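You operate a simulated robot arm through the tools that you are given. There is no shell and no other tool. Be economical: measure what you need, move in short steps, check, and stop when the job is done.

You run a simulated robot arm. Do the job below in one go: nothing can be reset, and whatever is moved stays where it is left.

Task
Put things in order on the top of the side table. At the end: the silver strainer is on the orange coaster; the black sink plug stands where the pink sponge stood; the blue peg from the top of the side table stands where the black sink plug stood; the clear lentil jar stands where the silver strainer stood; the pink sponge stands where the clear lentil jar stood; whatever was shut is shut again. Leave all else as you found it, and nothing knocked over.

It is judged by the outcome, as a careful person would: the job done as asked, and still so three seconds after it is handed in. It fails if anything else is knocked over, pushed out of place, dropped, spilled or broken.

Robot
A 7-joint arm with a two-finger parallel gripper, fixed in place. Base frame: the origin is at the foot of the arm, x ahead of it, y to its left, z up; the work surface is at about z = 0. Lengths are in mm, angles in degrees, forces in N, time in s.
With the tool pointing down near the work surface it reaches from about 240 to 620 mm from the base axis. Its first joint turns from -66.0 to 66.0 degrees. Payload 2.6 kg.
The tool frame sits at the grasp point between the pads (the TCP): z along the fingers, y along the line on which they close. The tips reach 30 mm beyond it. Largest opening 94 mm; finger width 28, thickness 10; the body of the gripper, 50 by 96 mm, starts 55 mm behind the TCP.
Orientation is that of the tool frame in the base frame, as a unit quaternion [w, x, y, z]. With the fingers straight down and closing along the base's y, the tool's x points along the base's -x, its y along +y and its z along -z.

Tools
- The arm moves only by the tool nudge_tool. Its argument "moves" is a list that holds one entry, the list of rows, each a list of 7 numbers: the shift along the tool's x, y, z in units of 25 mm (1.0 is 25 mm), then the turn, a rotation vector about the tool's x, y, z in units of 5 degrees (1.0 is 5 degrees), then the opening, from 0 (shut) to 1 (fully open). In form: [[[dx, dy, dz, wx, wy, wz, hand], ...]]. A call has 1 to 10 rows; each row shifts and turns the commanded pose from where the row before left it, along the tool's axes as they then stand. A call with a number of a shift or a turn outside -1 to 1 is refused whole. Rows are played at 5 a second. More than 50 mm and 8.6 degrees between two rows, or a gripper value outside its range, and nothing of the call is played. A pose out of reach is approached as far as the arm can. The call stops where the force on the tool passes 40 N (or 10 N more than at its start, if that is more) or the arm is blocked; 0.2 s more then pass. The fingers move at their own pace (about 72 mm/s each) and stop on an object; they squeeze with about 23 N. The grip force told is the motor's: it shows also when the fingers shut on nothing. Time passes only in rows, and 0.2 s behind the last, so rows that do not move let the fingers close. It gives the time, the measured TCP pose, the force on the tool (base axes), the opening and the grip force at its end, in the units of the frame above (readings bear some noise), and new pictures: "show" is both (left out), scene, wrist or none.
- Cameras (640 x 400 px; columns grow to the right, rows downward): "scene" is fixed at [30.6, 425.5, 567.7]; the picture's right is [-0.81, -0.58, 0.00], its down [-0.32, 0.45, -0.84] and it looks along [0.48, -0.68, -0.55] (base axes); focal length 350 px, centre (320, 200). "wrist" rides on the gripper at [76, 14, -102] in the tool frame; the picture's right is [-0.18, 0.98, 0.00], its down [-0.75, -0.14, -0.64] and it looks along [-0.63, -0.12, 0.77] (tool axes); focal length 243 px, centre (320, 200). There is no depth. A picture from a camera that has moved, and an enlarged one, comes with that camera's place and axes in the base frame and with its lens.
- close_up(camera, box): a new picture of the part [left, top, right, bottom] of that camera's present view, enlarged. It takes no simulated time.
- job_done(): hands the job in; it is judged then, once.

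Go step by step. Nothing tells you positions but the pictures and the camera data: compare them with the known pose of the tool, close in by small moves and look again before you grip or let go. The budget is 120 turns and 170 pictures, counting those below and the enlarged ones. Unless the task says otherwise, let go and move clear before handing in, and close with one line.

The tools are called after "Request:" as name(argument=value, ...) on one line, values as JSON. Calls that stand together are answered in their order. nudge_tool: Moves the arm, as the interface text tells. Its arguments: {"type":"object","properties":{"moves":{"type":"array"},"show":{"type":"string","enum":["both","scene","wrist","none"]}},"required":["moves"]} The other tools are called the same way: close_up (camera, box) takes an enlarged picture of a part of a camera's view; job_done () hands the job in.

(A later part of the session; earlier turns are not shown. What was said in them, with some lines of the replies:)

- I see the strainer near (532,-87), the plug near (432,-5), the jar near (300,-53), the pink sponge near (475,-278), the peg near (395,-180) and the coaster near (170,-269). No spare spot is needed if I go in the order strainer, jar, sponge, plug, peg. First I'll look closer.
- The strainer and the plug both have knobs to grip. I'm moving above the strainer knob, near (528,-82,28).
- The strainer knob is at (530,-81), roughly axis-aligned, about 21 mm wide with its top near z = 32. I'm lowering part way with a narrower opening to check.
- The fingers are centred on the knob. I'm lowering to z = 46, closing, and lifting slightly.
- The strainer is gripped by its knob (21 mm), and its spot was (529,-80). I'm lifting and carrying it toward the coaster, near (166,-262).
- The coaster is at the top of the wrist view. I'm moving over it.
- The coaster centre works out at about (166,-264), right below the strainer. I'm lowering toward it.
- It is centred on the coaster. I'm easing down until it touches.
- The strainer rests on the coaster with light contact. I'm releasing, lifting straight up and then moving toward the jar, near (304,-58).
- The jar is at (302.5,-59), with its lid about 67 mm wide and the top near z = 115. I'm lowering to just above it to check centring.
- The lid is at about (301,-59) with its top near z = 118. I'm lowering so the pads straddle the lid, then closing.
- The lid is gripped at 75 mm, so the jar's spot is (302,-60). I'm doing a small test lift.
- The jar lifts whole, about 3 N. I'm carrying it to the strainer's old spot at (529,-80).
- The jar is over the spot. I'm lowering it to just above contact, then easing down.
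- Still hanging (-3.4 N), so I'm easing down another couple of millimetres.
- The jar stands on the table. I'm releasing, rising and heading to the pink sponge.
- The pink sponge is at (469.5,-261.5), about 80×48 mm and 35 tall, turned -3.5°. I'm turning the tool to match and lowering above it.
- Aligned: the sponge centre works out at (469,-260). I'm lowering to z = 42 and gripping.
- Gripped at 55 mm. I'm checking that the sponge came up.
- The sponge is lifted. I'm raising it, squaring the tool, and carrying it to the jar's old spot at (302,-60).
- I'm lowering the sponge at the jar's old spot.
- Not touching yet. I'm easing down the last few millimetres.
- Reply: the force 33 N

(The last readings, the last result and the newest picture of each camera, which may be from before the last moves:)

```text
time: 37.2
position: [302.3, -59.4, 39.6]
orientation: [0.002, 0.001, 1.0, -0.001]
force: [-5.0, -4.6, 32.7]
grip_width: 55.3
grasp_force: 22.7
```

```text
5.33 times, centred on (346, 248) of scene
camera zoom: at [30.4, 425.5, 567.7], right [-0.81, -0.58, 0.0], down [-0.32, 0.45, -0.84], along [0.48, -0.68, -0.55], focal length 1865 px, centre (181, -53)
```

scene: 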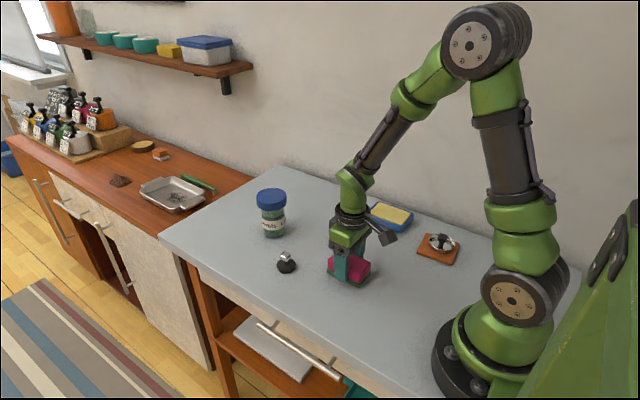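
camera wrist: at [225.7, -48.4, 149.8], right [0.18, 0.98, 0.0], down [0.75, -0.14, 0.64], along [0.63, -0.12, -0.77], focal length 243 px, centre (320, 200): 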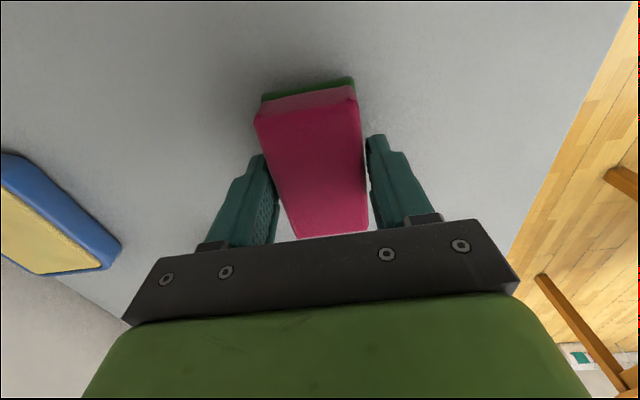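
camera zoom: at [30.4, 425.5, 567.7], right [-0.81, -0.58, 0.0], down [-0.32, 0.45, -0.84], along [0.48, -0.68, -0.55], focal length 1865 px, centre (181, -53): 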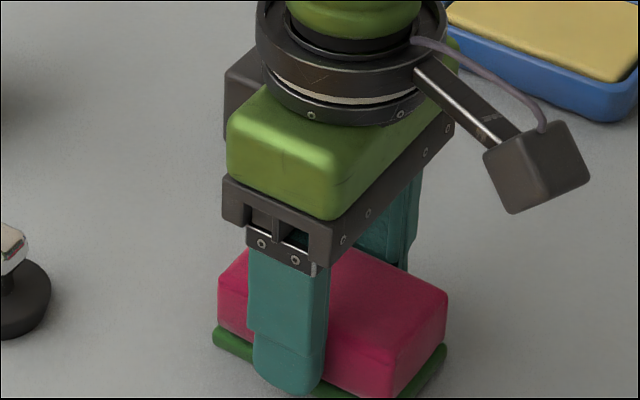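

The sponge is down. I'm relaxing the press, releasing, rising, and moving over the plug near (430,-1).

Request:
nudge_tool(moves=[[[0, 0, -0.07, 0, 0, 0, 0.3], [0, 0, 0, 0, 0, 0, 0.85], [0, 0, 0, 0, 0, 0, 0.85], [0, 0, -0.6, 0, 0, 0, 0.85], [0, 0, -1, 0, 0, 0, 0.85], [0, 0, -1, 0, 0, 0, 0.85], [-0.85, 0.4, -1, 0, 0, 0, 0.7], [-0.85, 0.4, -0.7, 0, 0, 0, 0.7], [-0.85, 0.4, 0, 0, 0, 0, 0.7], [-0.85, 0.4, 0, 0, 0, 0, 0.7]]], show="scene")

Request:
nudge_tool(moves=[[[-0.85, 0.4, 0, 0, 0, 0, 0.7], [-0.85, 0.4, 0, 0, 0, 0, 0.7], [0, 0, 0, 0, 0, 0, 0.7]]], show="wrist")

Request:
close_up(camera="wrist", box=[260, 50, 380, 150])

```text
time: 39.4
position: [388.5, -18.4, 147.6]
orientation: [0.0, 0.001, 1.0, 0.0]
force: [-0.3, 0.1, 0.2]
grip_width: 65.9
grasp_force: 0.0
```

scene: 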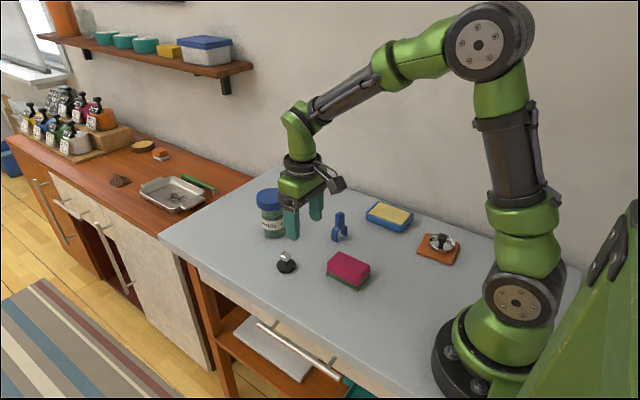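

```text
time: 40.2
position: [429.0, 1.8, 149.8]
orientation: [0.0, 0.0, 1.0, 0.0]
force: [0.4, -0.1, 0.2]
grip_width: 65.7
grasp_force: 0.2
camera wrist: at [352.4, 15.3, 253.0], right [0.18, 0.98, 0.0], down [0.75, -0.14, 0.64], along [0.63, -0.12, -0.77], focal length 243 px, centre (320, 200)
```

wrist: 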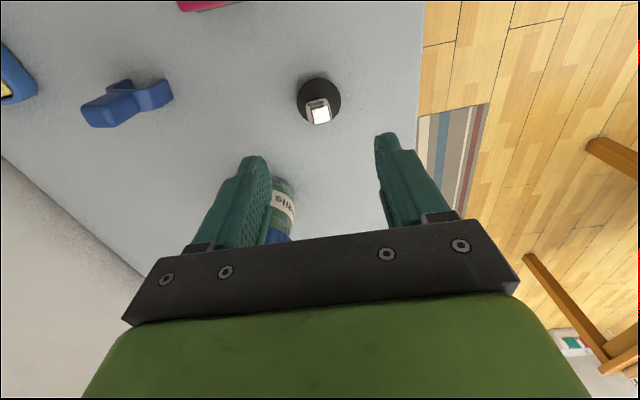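

```text
4.00 times, centred on (320, 100) of wrist
camera zoom: at [352.4, 15.3, 253.0], right [0.18, 0.98, 0.0], down [0.75, -0.14, 0.64], along [0.63, -0.12, -0.77], focal length 970 px, centre (320, 600)
```

zoom: 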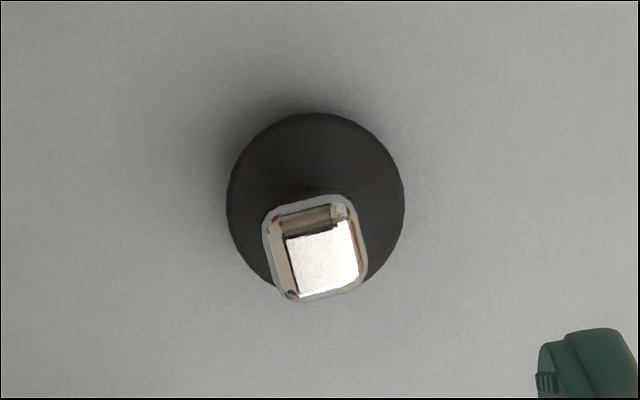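

The plug is at (429,-1), with its knob square to the axes and the top near z = 38. I'm lowering with a narrow opening.

Request:
nudge_tool(moves=[[[-0.02, -0.08, 0.75, 0, 0, 0, 0.42], [0, 0, 0.75, 0, 0, 0, 0.42], [0, 0, 0.75, 0, 0, 0, 0.42], [0, 0, 0.75, 0, 0, 0, 0.42], [0, 0, 0, 0, 0, 0, 0.42]]], show="wrist")

Request:
close_up(camera="scene", box=[246, 205, 326, 285])

```text
time: 41.4
position: [427.7, -0.8, 73.4]
orientation: [0.0, 0.0, 1.0, 0.001]
force: [-0.1, -0.1, -0.5]
grip_width: 39.5
grasp_force: 0.1
camera wrist: at [352.0, 12.6, 177.4], right [0.18, 0.98, 0.0], down [0.75, -0.14, 0.64], along [0.63, -0.12, -0.77], focal length 243 px, centre (320, 200)
```

wrist: 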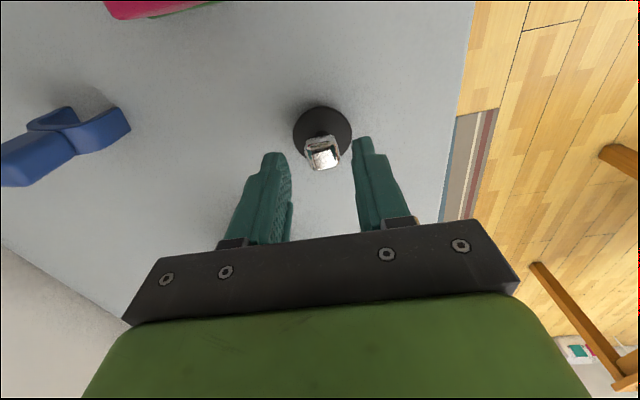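

```text
5.00 times, centred on (286, 245) of scene
camera zoom: at [30.6, 425.5, 567.7], right [-0.81, -0.58, 0.0], down [-0.32, 0.45, -0.84], along [0.48, -0.68, -0.55], focal length 1748 px, centre (490, -25)
```

zoom: 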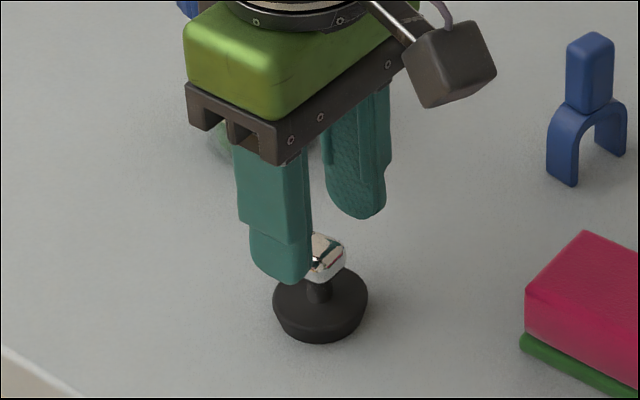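

Well centred. I'm lowering to z ≈ 53 and gripping.

Request:
nudge_tool(moves=[[[0, 0, 0.42, 0, 0, 0, 0.42], [0, 0, 0.4, 0, 0, 0, 0.42], [0, 0, 0, 0, 0, 0, 0], [0, 0, 0, 0, 0, 0, 0], [0, 0, 0, 0, 0, 0, 0]]], show="wrist")

Request:
close_up(camera="scene", box=[246, 205, 326, 285])

```text
time: 42.6
position: [427.2, -2.2, 53.2]
orientation: [0.001, 0.0, 1.0, 0.0]
force: [0.9, 2.2, 2.7]
grip_width: 21.1
grasp_force: 23.0
camera wrist: at [351.3, 12.0, 157.4], right [0.18, 0.98, 0.0], down [0.75, -0.14, 0.64], along [0.63, -0.12, -0.77], focal length 243 px, centre (320, 200)
```

wrist: 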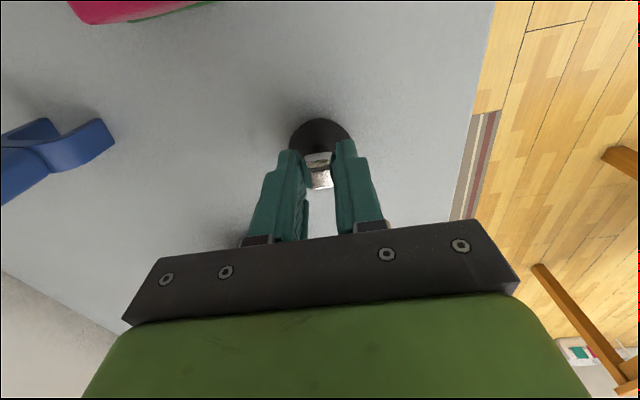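

```text
5.00 times, centred on (286, 245) of scene
camera zoom: at [30.5, 425.5, 567.7], right [-0.81, -0.58, 0.0], down [-0.32, 0.45, -0.84], along [0.48, -0.68, -0.55], focal length 1748 px, centre (490, -25)
```

zoom: 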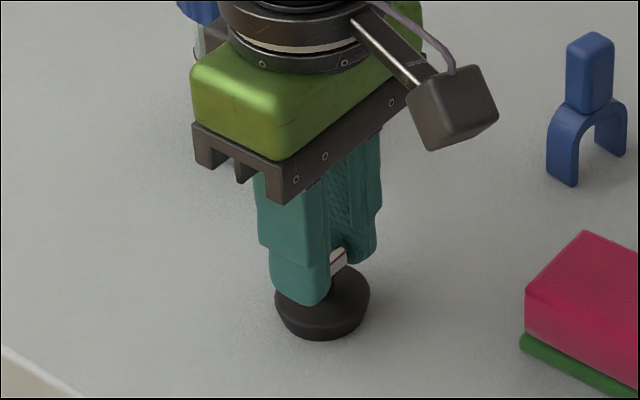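

The plug is held at 21 mm, and its spot was (428,-1). I'm lifting and carrying it to the sponge's old spot at (469,-261).

Request:
nudge_tool(moves=[[[0, 0, -0.6, 0, 0, 0, 0], [0, 0, -1, 0, 0, 0, 0], [0, 0, -1, 0, 0, 0, 0], [0, 0, -1, 0, 0, 0, 0], [0, 0, -1, 0, 0, 0, 0], [0, -0.5, -1, 0, 0, 0, 0], [-0.16, -0.95, 0, 0, 0, 0, 0], [-0.16, -0.95, 0, 0, 0, 0, 0], [-0.16, -0.95, 0, 0, 0, 0, 0], [-0.16, -0.95, 0, 0, 0, 0, 0]]], show="none")

Request:
nudge_tool(moves=[[[-0.16, -0.95, 0, 0, 0, 0, 0], [-0.16, -0.95, 0, 0, 0, 0, 0], [-0.16, -0.95, 0, 0, 0, 0, 0], [-0.16, -0.95, 0, 0, 0, 0, 0], [-0.16, -0.95, 0, 0, 0, 0, 0], [-0.16, -0.95, 0, 0, 0, 0, 0], [0, 0, 0, 0, 0, 0, 0]]])

```text
time: 44.8
position: [443.7, -111.0, 193.2]
orientation: [0.0, 0.0, 1.0, 0.0]
force: [-0.1, 0.5, -1.5]
grip_width: 20.9
grasp_force: 23.0
```

```text
time: 46.4
position: [467.7, -252.5, 190.3]
orientation: [0.0, 0.0, 1.0, -0.001]
force: [0.5, 0.5, -0.5]
grip_width: 21.0
grasp_force: 23.2
camera wrist: at [392.3, -238.2, 294.9], right [0.18, 0.98, 0.0], down [0.75, -0.14, 0.64], along [0.63, -0.12, -0.77], focal length 243 px, centre (320, 200)
```

scene: 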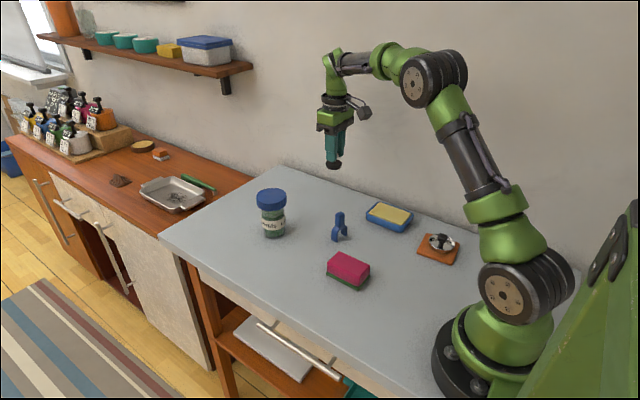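
wrist: 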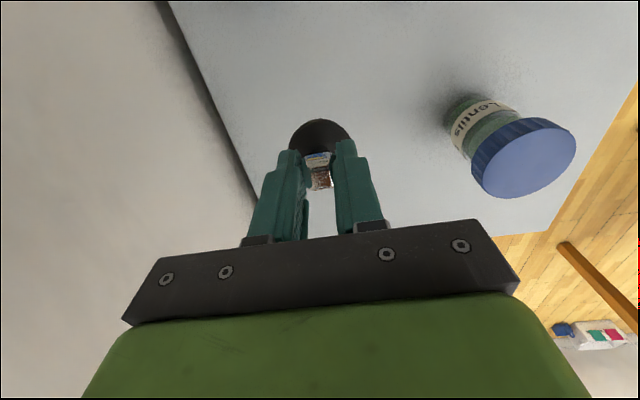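

I'm shifting the last 9 mm in y and lowering to just above the table.

Request:
nudge_tool(moves=[[[-0.05, -0.36, 0, 0, 0, 0, 0], [0, 0, 0.9, 0, 0, 0, 0], [0, 0, 0.9, 0, 0, 0, 0], [0, 0, 0.9, 0, 0, 0, 0], [0, 0, 0.9, 0, 0, 0, 0], [0, 0, 0.9, 0, 0, 0, 0], [0, 0, 0.7, 0, 0, 0, 0], [0, 0, 0.1, 0, 0, 0, 0], [0, 0, 0, 0, 0, 0, 0]]], show="none")

Request:
close_up(camera="scene", box=[300, 150, 380, 225])

```text
time: 48.4
position: [468.3, -262.4, 58.9]
orientation: [-0.001, -0.001, 1.0, 0.0]
force: [-0.6, 0.0, 0.0]
grip_width: 21.1
grasp_force: 22.2
```

```text
5.33 times, centred on (340, 188) of scene
camera zoom: at [30.6, 425.5, 567.7], right [-0.81, -0.58, 0.0], down [-0.32, 0.45, -0.84], along [0.48, -0.68, -0.55], focal length 1865 px, centre (213, 267)
```

zoom: 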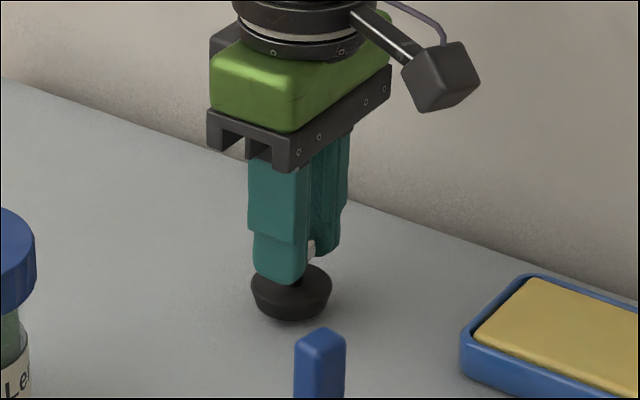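

Request:
nudge_tool(moves=[[[-0.02, 0, 0.08, 0, 0, 0, 0], [0, 0, 0.05, 0, 0, 0, 0], [0, 0, 0.04, 0, 0, 0, 0], [0, 0, 0, 0, 0, 0, 0]]], show="none")

```text
time: 49.4
position: [470.3, -261.5, 56.5]
orientation: [-0.001, 0.0, 1.0, -0.001]
force: [0.2, -0.7, -0.1]
grip_width: 21.2
grasp_force: 23.2
```

No contact yet (grip height was about 53), so I'm easing lower.

Request:
nudge_tool(moves=[[[0, 0, 0.06, 0, 0, 0, 0], [0, 0, 0.04, 0, 0, 0, 0], [0, 0, 0, 0, 0, 0, 0]]], show="none")

```text
time: 50.2
position: [470.5, -262.3, 53.0]
orientation: [0.0, 0.0, 1.0, 0.0]
force: [-2.2, 1.9, 4.3]
grip_width: 21.1
grasp_force: 22.4
```

The plug stands on the table. I'm releasing, rising and moving over the peg, near (383,-160).

Request:
nudge_tool(moves=[[[0, 0, 0, 0, 0, 0, 0.42], [0, 0, 0, 0, 0, 0, 0.42], [0, 0, -0.5, 0, 0, 0, 0.42], [0, 0, -1, 0, 0, 0, 0.42], [0, 0, -1, 0, 0, 0, 0.42], [0, 0, -1, 0, 0, 0, 0.42], [0, 0, -1, 0, 0, 0, 0.6], [0, 0, -1, 0, 0, 0, 0.6], [0.7, 0.81, 0, 0, 0, 0, 0.6], [0.7, 0.81, 0, 0, 0, 0, 0.6]]], show="scene")

Request:
nudge_tool(moves=[[[0.7, 0.81, 0, 0, 0, 0, 0.6], [0.7, 0.81, 0, 0, 0, 0, 0.6], [0.7, 0.81, 0, 0, 0, 0, 0.6], [0, 0, 0, 0, 0, 0, 0.6]]], show="wrist")

Request:
close_up(camera="wrist", box=[260, 70, 380, 170])

```text
time: 52.4
position: [434.4, -221.5, 192.2]
orientation: [0.001, 0.0, 1.0, 0.0]
force: [0.4, -0.3, 0.4]
grip_width: 56.3
grasp_force: 0.2
```

scene: 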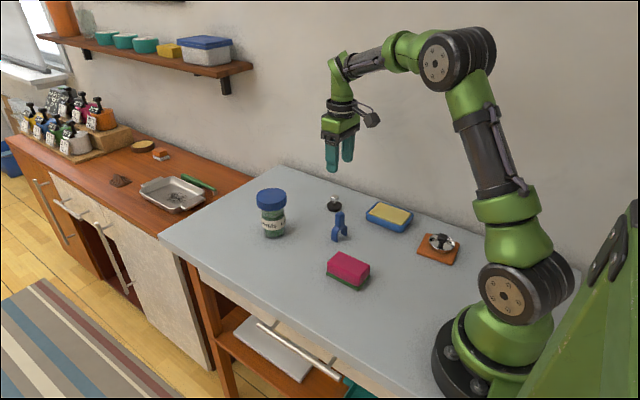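

```text
time: 53.4
position: [381.3, -157.3, 190.7]
orientation: [-0.001, 0.0, 1.0, 0.0]
force: [-0.2, 0.3, 0.0]
grip_width: 56.4
grasp_force: 0.0
camera wrist: at [304.3, -144.2, 293.4], right [0.18, 0.98, 0.0], down [0.75, -0.14, 0.64], along [0.63, -0.12, -0.77], focal length 243 px, centre (320, 200)
```

wrist: 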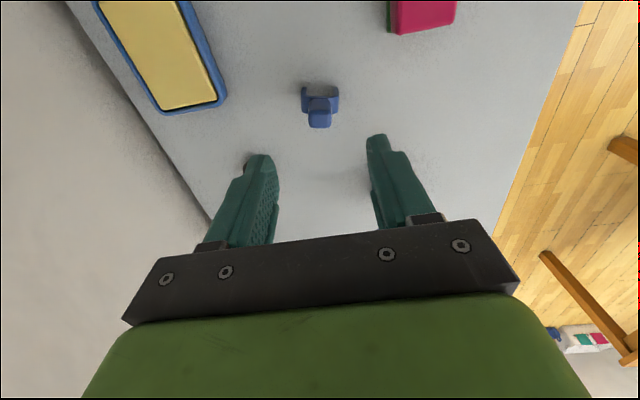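

```text
4.00 times, centred on (320, 120) of wrist
camera zoom: at [304.3, -144.2, 293.4], right [0.18, 0.98, 0.0], down [0.75, -0.14, 0.64], along [0.63, -0.12, -0.77], focal length 970 px, centre (320, 520)
```

zoom: 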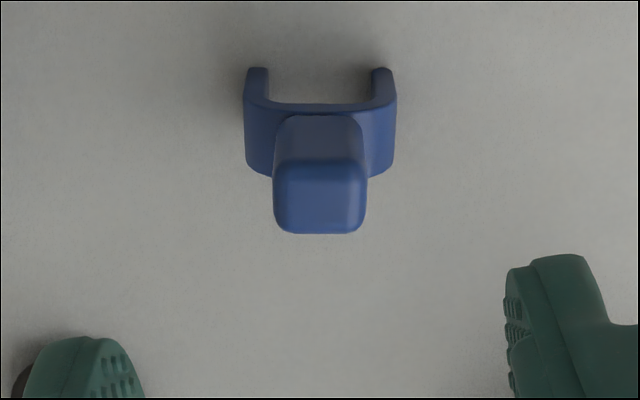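

The peg's head is at (387.5,-161), top near z = 77, turned about -10.4°. I'm turning the tool to match and coming down just above it.

Request:
nudge_tool(moves=[[[-0.25, -0.14, 0, 0, 0, 0, 0.5], [0, 0, 0.9, 0, 0, 0.7, 0.5], [0, 0, 0.9, 0, 0, 0.7, 0.5], [0, 0, 0.9, 0, 0, 0.7, 0.5], [0, 0, 0, 0, 0, 0, 0.5]]])

Request:
close_up(camera="scene", box=[300, 175, 380, 250])

```text
time: 54.6
position: [389.5, -162.9, 121.9]
orientation: [0.0, 0.092, 0.996, 0.001]
force: [0.6, 0.0, -0.8]
grip_width: 46.9
grasp_force: 0.2
camera wrist: at [317.8, -135.3, 226.7], right [0.36, 0.93, 0.0], down [0.71, -0.28, 0.64], along [0.6, -0.23, -0.77], focal length 243 px, centre (320, 200)
```

scene: 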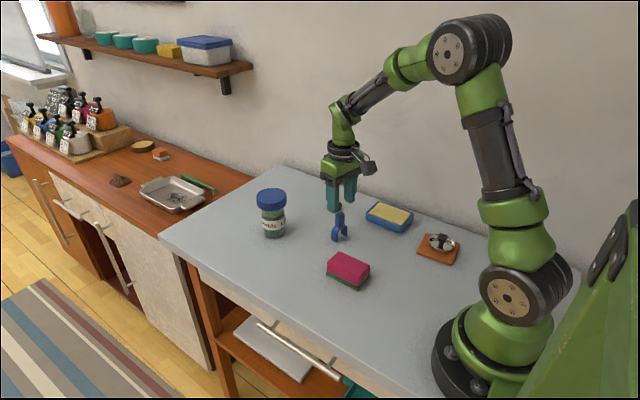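
wrist: 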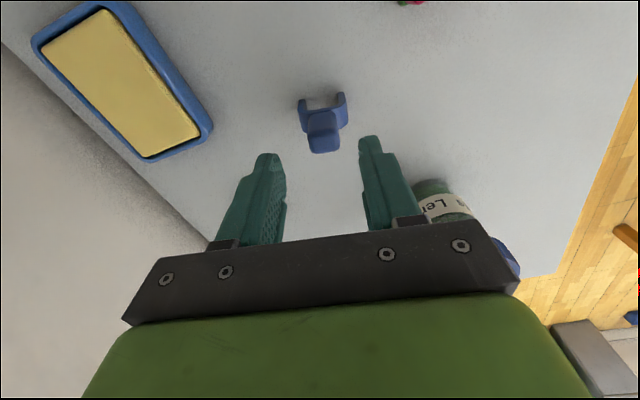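

```text
5.33 times, centred on (340, 212) of scene
camera zoom: at [30.6, 425.5, 567.7], right [-0.81, -0.58, 0.0], down [-0.32, 0.45, -0.84], along [0.48, -0.68, -0.55], focal length 1865 px, centre (213, 133)
```

zoom: 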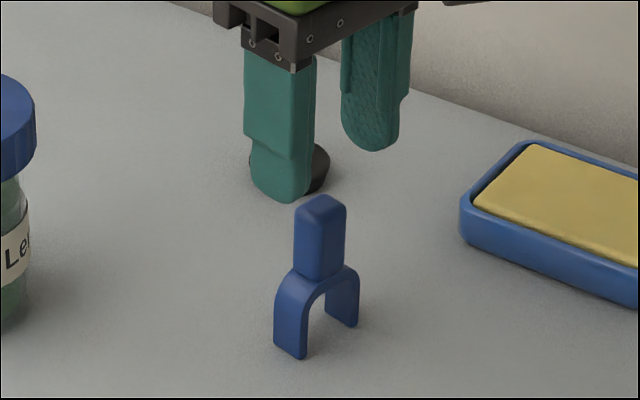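

Aligned. I'm lowering so the tips straddle the head above the fork, then checking before closing.

Request:
nudge_tool(moves=[[[0, 0.07, 0.6, 0, 0, 0, 0.5], [0, 0, 0.6, 0, 0, 0, 0.5], [0, 0, 0.42, 0, 0, 0, 0.5], [0, 0, 0, 0, 0, 0, 0.5]]], show="wrist")

Request:
close_up(camera="scene", box=[300, 175, 380, 250])

```text
time: 55.6
position: [391.1, -161.1, 82.8]
orientation: [0.0, 0.092, 0.996, 0.0]
force: [0.1, -0.3, 0.2]
grip_width: 47.3
grasp_force: 0.2
camera wrist: at [318.8, -134.2, 186.2], right [0.36, 0.93, 0.0], down [0.71, -0.28, 0.64], along [0.6, -0.23, -0.77], focal length 243 px, centre (320, 200)
```

wrist: 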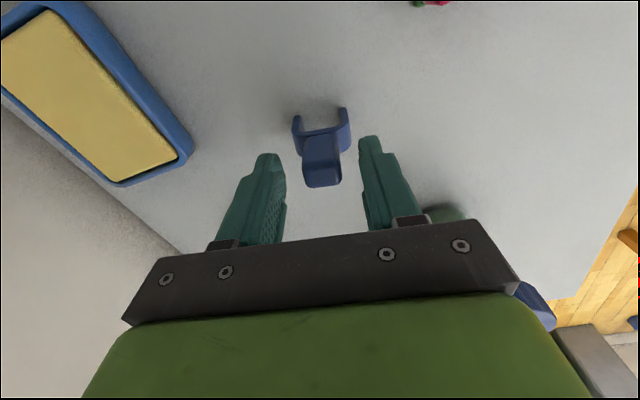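

```text
5.33 times, centred on (340, 212) of scene
camera zoom: at [30.6, 425.5, 567.7], right [-0.81, -0.58, 0.0], down [-0.32, 0.45, -0.84], along [0.48, -0.68, -0.55], focal length 1865 px, centre (213, 133)
```

zoom: 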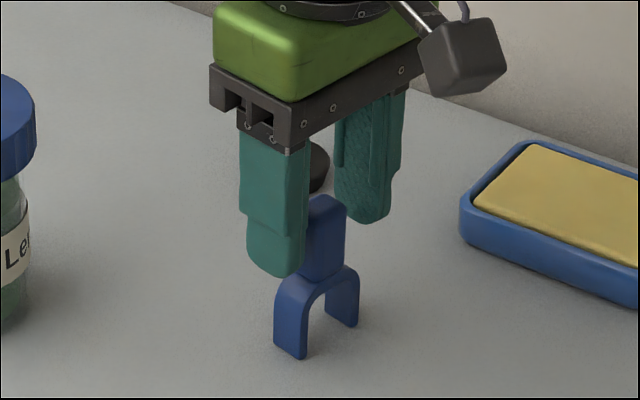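

The head is centred between the fingers. I'm closing and doing a small test lift.

Request:
nudge_tool(moves=[[[0, 0, 0, 0, 0, 0, 0.3], [0, 0, 0, 0, 0, 0, 0], [0, 0, 0, 0, 0, 0, 0], [0, 0, 0, 0, 0, 0, 0], [0, 0, -0.3, 0, 0, 0, 0], [0, 0, -0.5, 0, 0, 0, 0]]], show="wrist")

Request:
close_up(camera="scene", box=[300, 175, 380, 250])

```text
time: 57.0
position: [390.7, -161.3, 102.0]
orientation: [0.0, 0.091, 0.996, -0.001]
force: [-0.5, -0.5, -0.6]
grip_width: 20.3
grasp_force: 23.3
camera wrist: at [317.2, -133.6, 206.7], right [0.36, 0.93, 0.0], down [0.71, -0.28, 0.64], along [0.6, -0.23, -0.77], focal length 243 px, centre (320, 200)
```

wrist: 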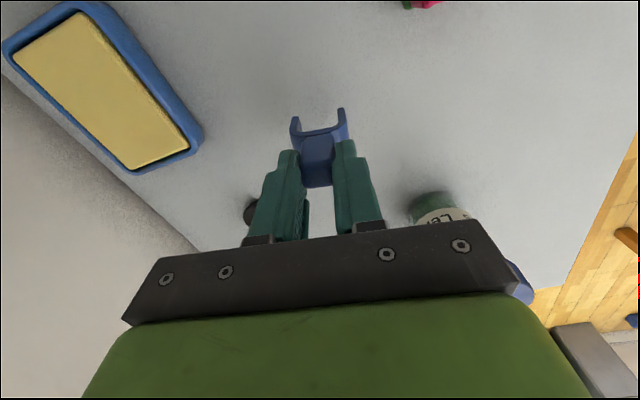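

```text
5.33 times, centred on (340, 212) of scene
camera zoom: at [30.6, 425.5, 567.7], right [-0.81, -0.58, 0.0], down [-0.32, 0.45, -0.84], along [0.48, -0.68, -0.55], focal length 1865 px, centre (213, 133)
```

zoom: 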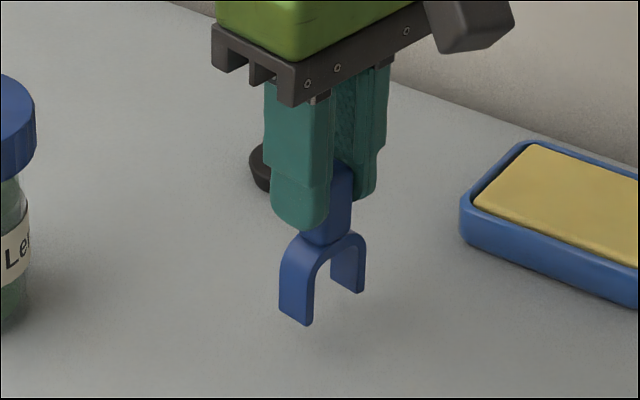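

The peg hangs cleanly. I'm lifting and carrying it to the plug's old spot at (428,-1).

Request:
nudge_tool(moves=[[[0, 0, -1, 0, 0, 0, 0], [0, 0, -1, 0, 0, 0, 0], [0, 0, -1, 0, 0, 0, 0], [-0.049, 0.94, 0, 0, 0, 0, 0], [-0.049, 0.94, 0, 0, 0, 0, 0], [-0.049, 0.94, 0, 0, 0, 0, 0], [-0.049, 0.94, 0, 0, 0, 0, 0], [-0.049, 0.94, 0, 0, 0, 0, 0], [-0.049, 0.94, 0, 0, 0, 0, 0], [-0.049, 0.94, 0, 0, 0, 0, 0]]], show="none")

Request:
nudge_tool(moves=[[[0, 0, 0.8, 0, 0, 0, 0], [0, 0, 0.8, 0, 0, 0, 0], [0, 0, 0.8, 0, 0, 0, 0], [0, 0, 0, 0, 0, 0, 0]]])

```text
time: 59.2
position: [426.9, -0.7, 178.8]
orientation: [-0.001, 0.092, 0.996, 0.0]
force: [0.9, -0.1, -0.6]
grip_width: 20.4
grasp_force: 23.4
```

```text
time: 60.2
position: [426.5, -0.1, 120.2]
orientation: [0.0, 0.091, 0.996, 0.0]
force: [-0.1, 0.7, -0.5]
grip_width: 20.4
grasp_force: 22.6
camera wrist: at [354.1, 27.3, 223.8], right [0.36, 0.93, 0.0], down [0.71, -0.28, 0.64], along [0.6, -0.23, -0.77], focal length 243 px, centre (320, 200)
```

scene: 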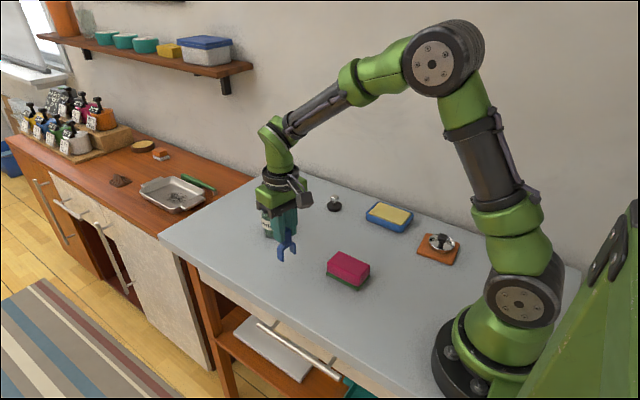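
wrist: 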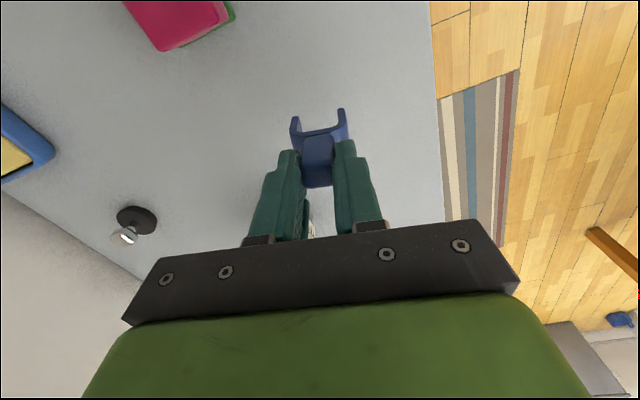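

On target. I'm lowering to just above the table and then easing down.

Request:
nudge_tool(moves=[[[-0.05, 0, 0.6, 0, 0, 0, 0], [0, 0, 0.6, 0, 0, 0, 0], [0, 0, 0.12, 0, 0, 0, 0], [0, 0, 0.06, 0, 0, 0, 0], [0, 0, 0, 0, 0, 0, 0]]], show="none")

Request:
close_up(camera="scene", box=[246, 205, 326, 285])

```text
time: 61.4
position: [428.2, -2.4, 85.7]
orientation: [0.0, 0.091, 0.996, 0.0]
force: [0.0, 0.7, -0.3]
grip_width: 20.4
grasp_force: 23.2
```

```text
5.00 times, centred on (286, 245) of scene
camera zoom: at [30.6, 425.5, 567.7], right [-0.81, -0.58, 0.0], down [-0.32, 0.45, -0.84], along [0.48, -0.68, -0.55], focal length 1748 px, centre (490, -25)
```

zoom: 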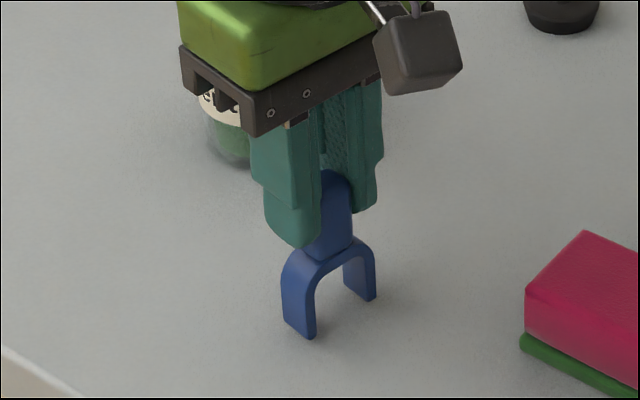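

Request:
nudge_tool(moves=[[[0, 0, 0.05, 0, 0, 0, 0], [0, 0, 0.04, 0, 0, 0, 0], [0, 0, 0, 0, 0, 0, 0]]], show="none")

```text
time: 62.2
position: [428.5, -4.1, 83.7]
orientation: [0.0, 0.092, 0.996, 0.0]
force: [-0.1, -0.8, -0.7]
grip_width: 20.5
grasp_force: 23.6
```

Request:
nudge_tool(moves=[[[0, 0.06, 0.04, 0, 0, 0, 0], [0, 0, 0.03, 0, 0, 0, 0], [0, 0, 0, 0, 0, 0, 0]]], show="none")

Request:
close_up(camera="scene", box=[246, 205, 326, 285])

```text
time: 63.0
position: [428.7, -1.2, 81.7]
orientation: [0.0, 0.091, 0.996, -0.001]
force: [-5.7, -0.8, 17.2]
grip_width: 20.5
grasp_force: 23.2
```

```text
5.00 times, centred on (286, 245) of scene
camera zoom: at [30.5, 425.5, 567.7], right [-0.81, -0.58, 0.0], down [-0.32, 0.45, -0.84], along [0.48, -0.68, -0.55], focal length 1748 px, centre (490, -25)
```

zoom: 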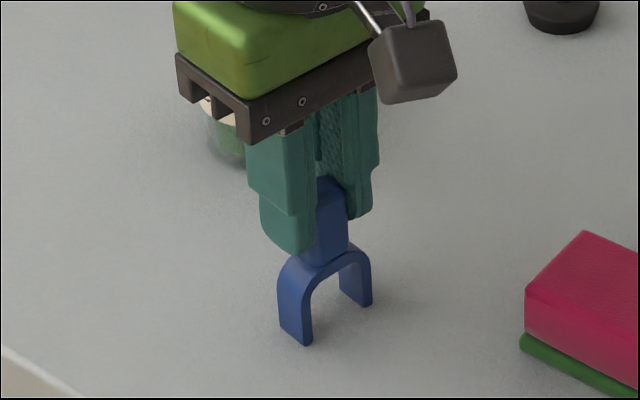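

In contact. I'm relaxing slightly, releasing, rising clear and checking everything.

Request:
nudge_tool(moves=[[[0, 0, -0.03, 0, 0, 0, 0], [0, 0, 0, 0, 0, 0, 0.2], [0, 0, 0, 0, 0, 0, 0.5], [0, 0, 0, 0, 0, 0, 0.5], [0, 0, -0.5, 0, 0, 0, 0.5], [0, 0, -1, 0, 0, 0, 0.5], [0, 0, -1, 0, 0, 0, 0.5], [0, 0, -1, 0, 0, 0, 0.5], [0, 0, -1, 0, 0, 0, 0.5], [0, 0, -1, 0, 0, 0, 0.5]]])

Request:
close_up(camera="scene", box=[236, 180, 396, 300])

Request:
close_up(camera="scene", box=[350, 180, 478, 280])

```text
time: 65.2
position: [429.4, 1.4, 217.0]
orientation: [0.0, 0.091, 0.996, 0.0]
force: [0.1, 0.3, -0.4]
grip_width: 47.0
grasp_force: 0.1
camera wrist: at [356.6, 28.3, 321.7], right [0.36, 0.93, 0.0], down [0.71, -0.28, 0.64], along [0.6, -0.23, -0.77], focal length 243 px, centre (320, 200)
```

scene: 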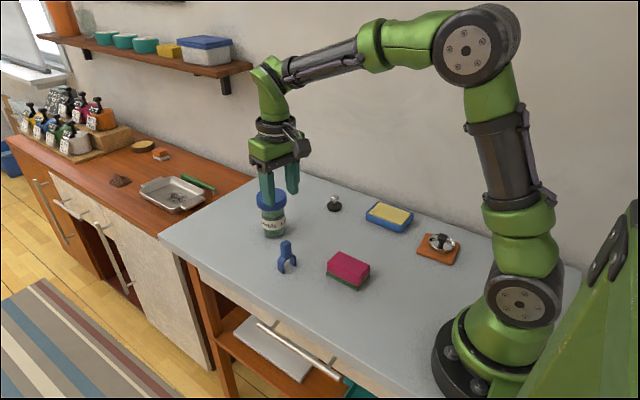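
wrist: 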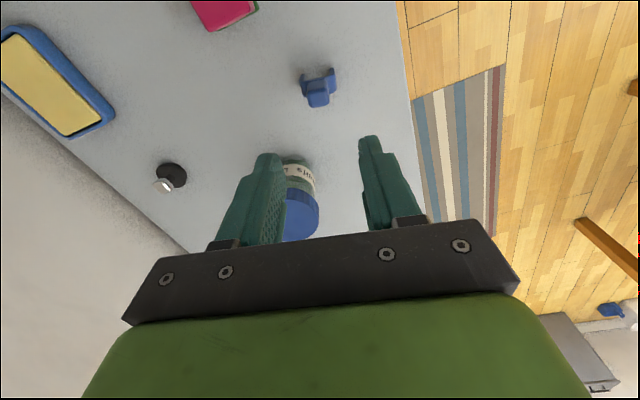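

```text
3.33 times, centred on (316, 240) of scene
camera zoom: at [30.6, 425.5, 567.7], right [-0.81, -0.58, 0.0], down [-0.32, 0.45, -0.84], along [0.48, -0.68, -0.55], focal length 1165 px, centre (333, 67)
```

zoom: 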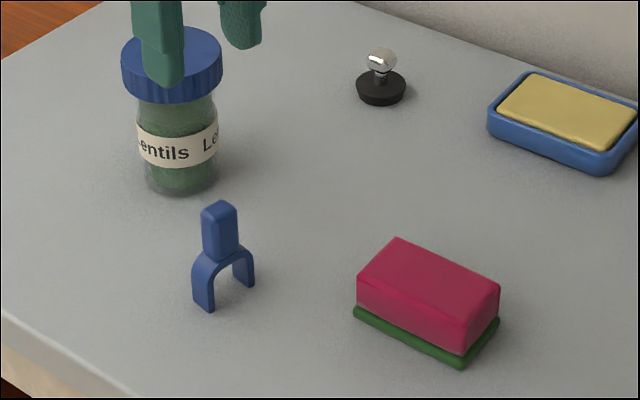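

```text
4.00 times, centred on (414, 230) of scene
camera zoom: at [30.6, 425.5, 567.7], right [-0.81, -0.58, 0.0], down [-0.32, 0.45, -0.84], along [0.48, -0.68, -0.55], focal length 1398 px, centre (-56, 80)
```

zoom: 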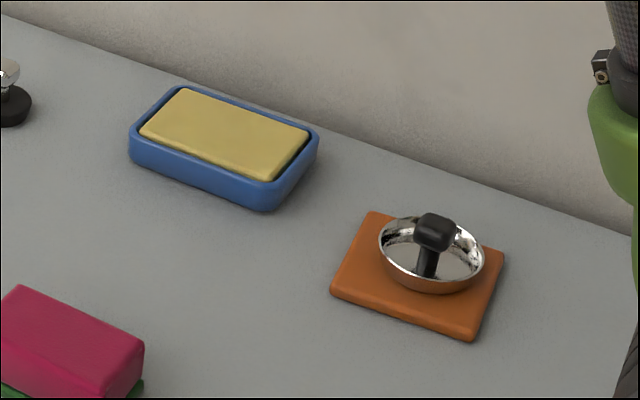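

Everything is upright: strainer on the coaster, jar at (529,-79), plug at (467,-261), peg at (427,-3) and sponge at (302,-60). The gripper is empty and clear, nothing was opened, and I'm handing in.

Request:
job_done()

```text
The job is handed in.
```

The strainer is on the orange coaster, and the jar, sponge, plug and peg each stand in their assigned spots within a few millimetres by camera. Nothing was knocked over and nothing was opened.
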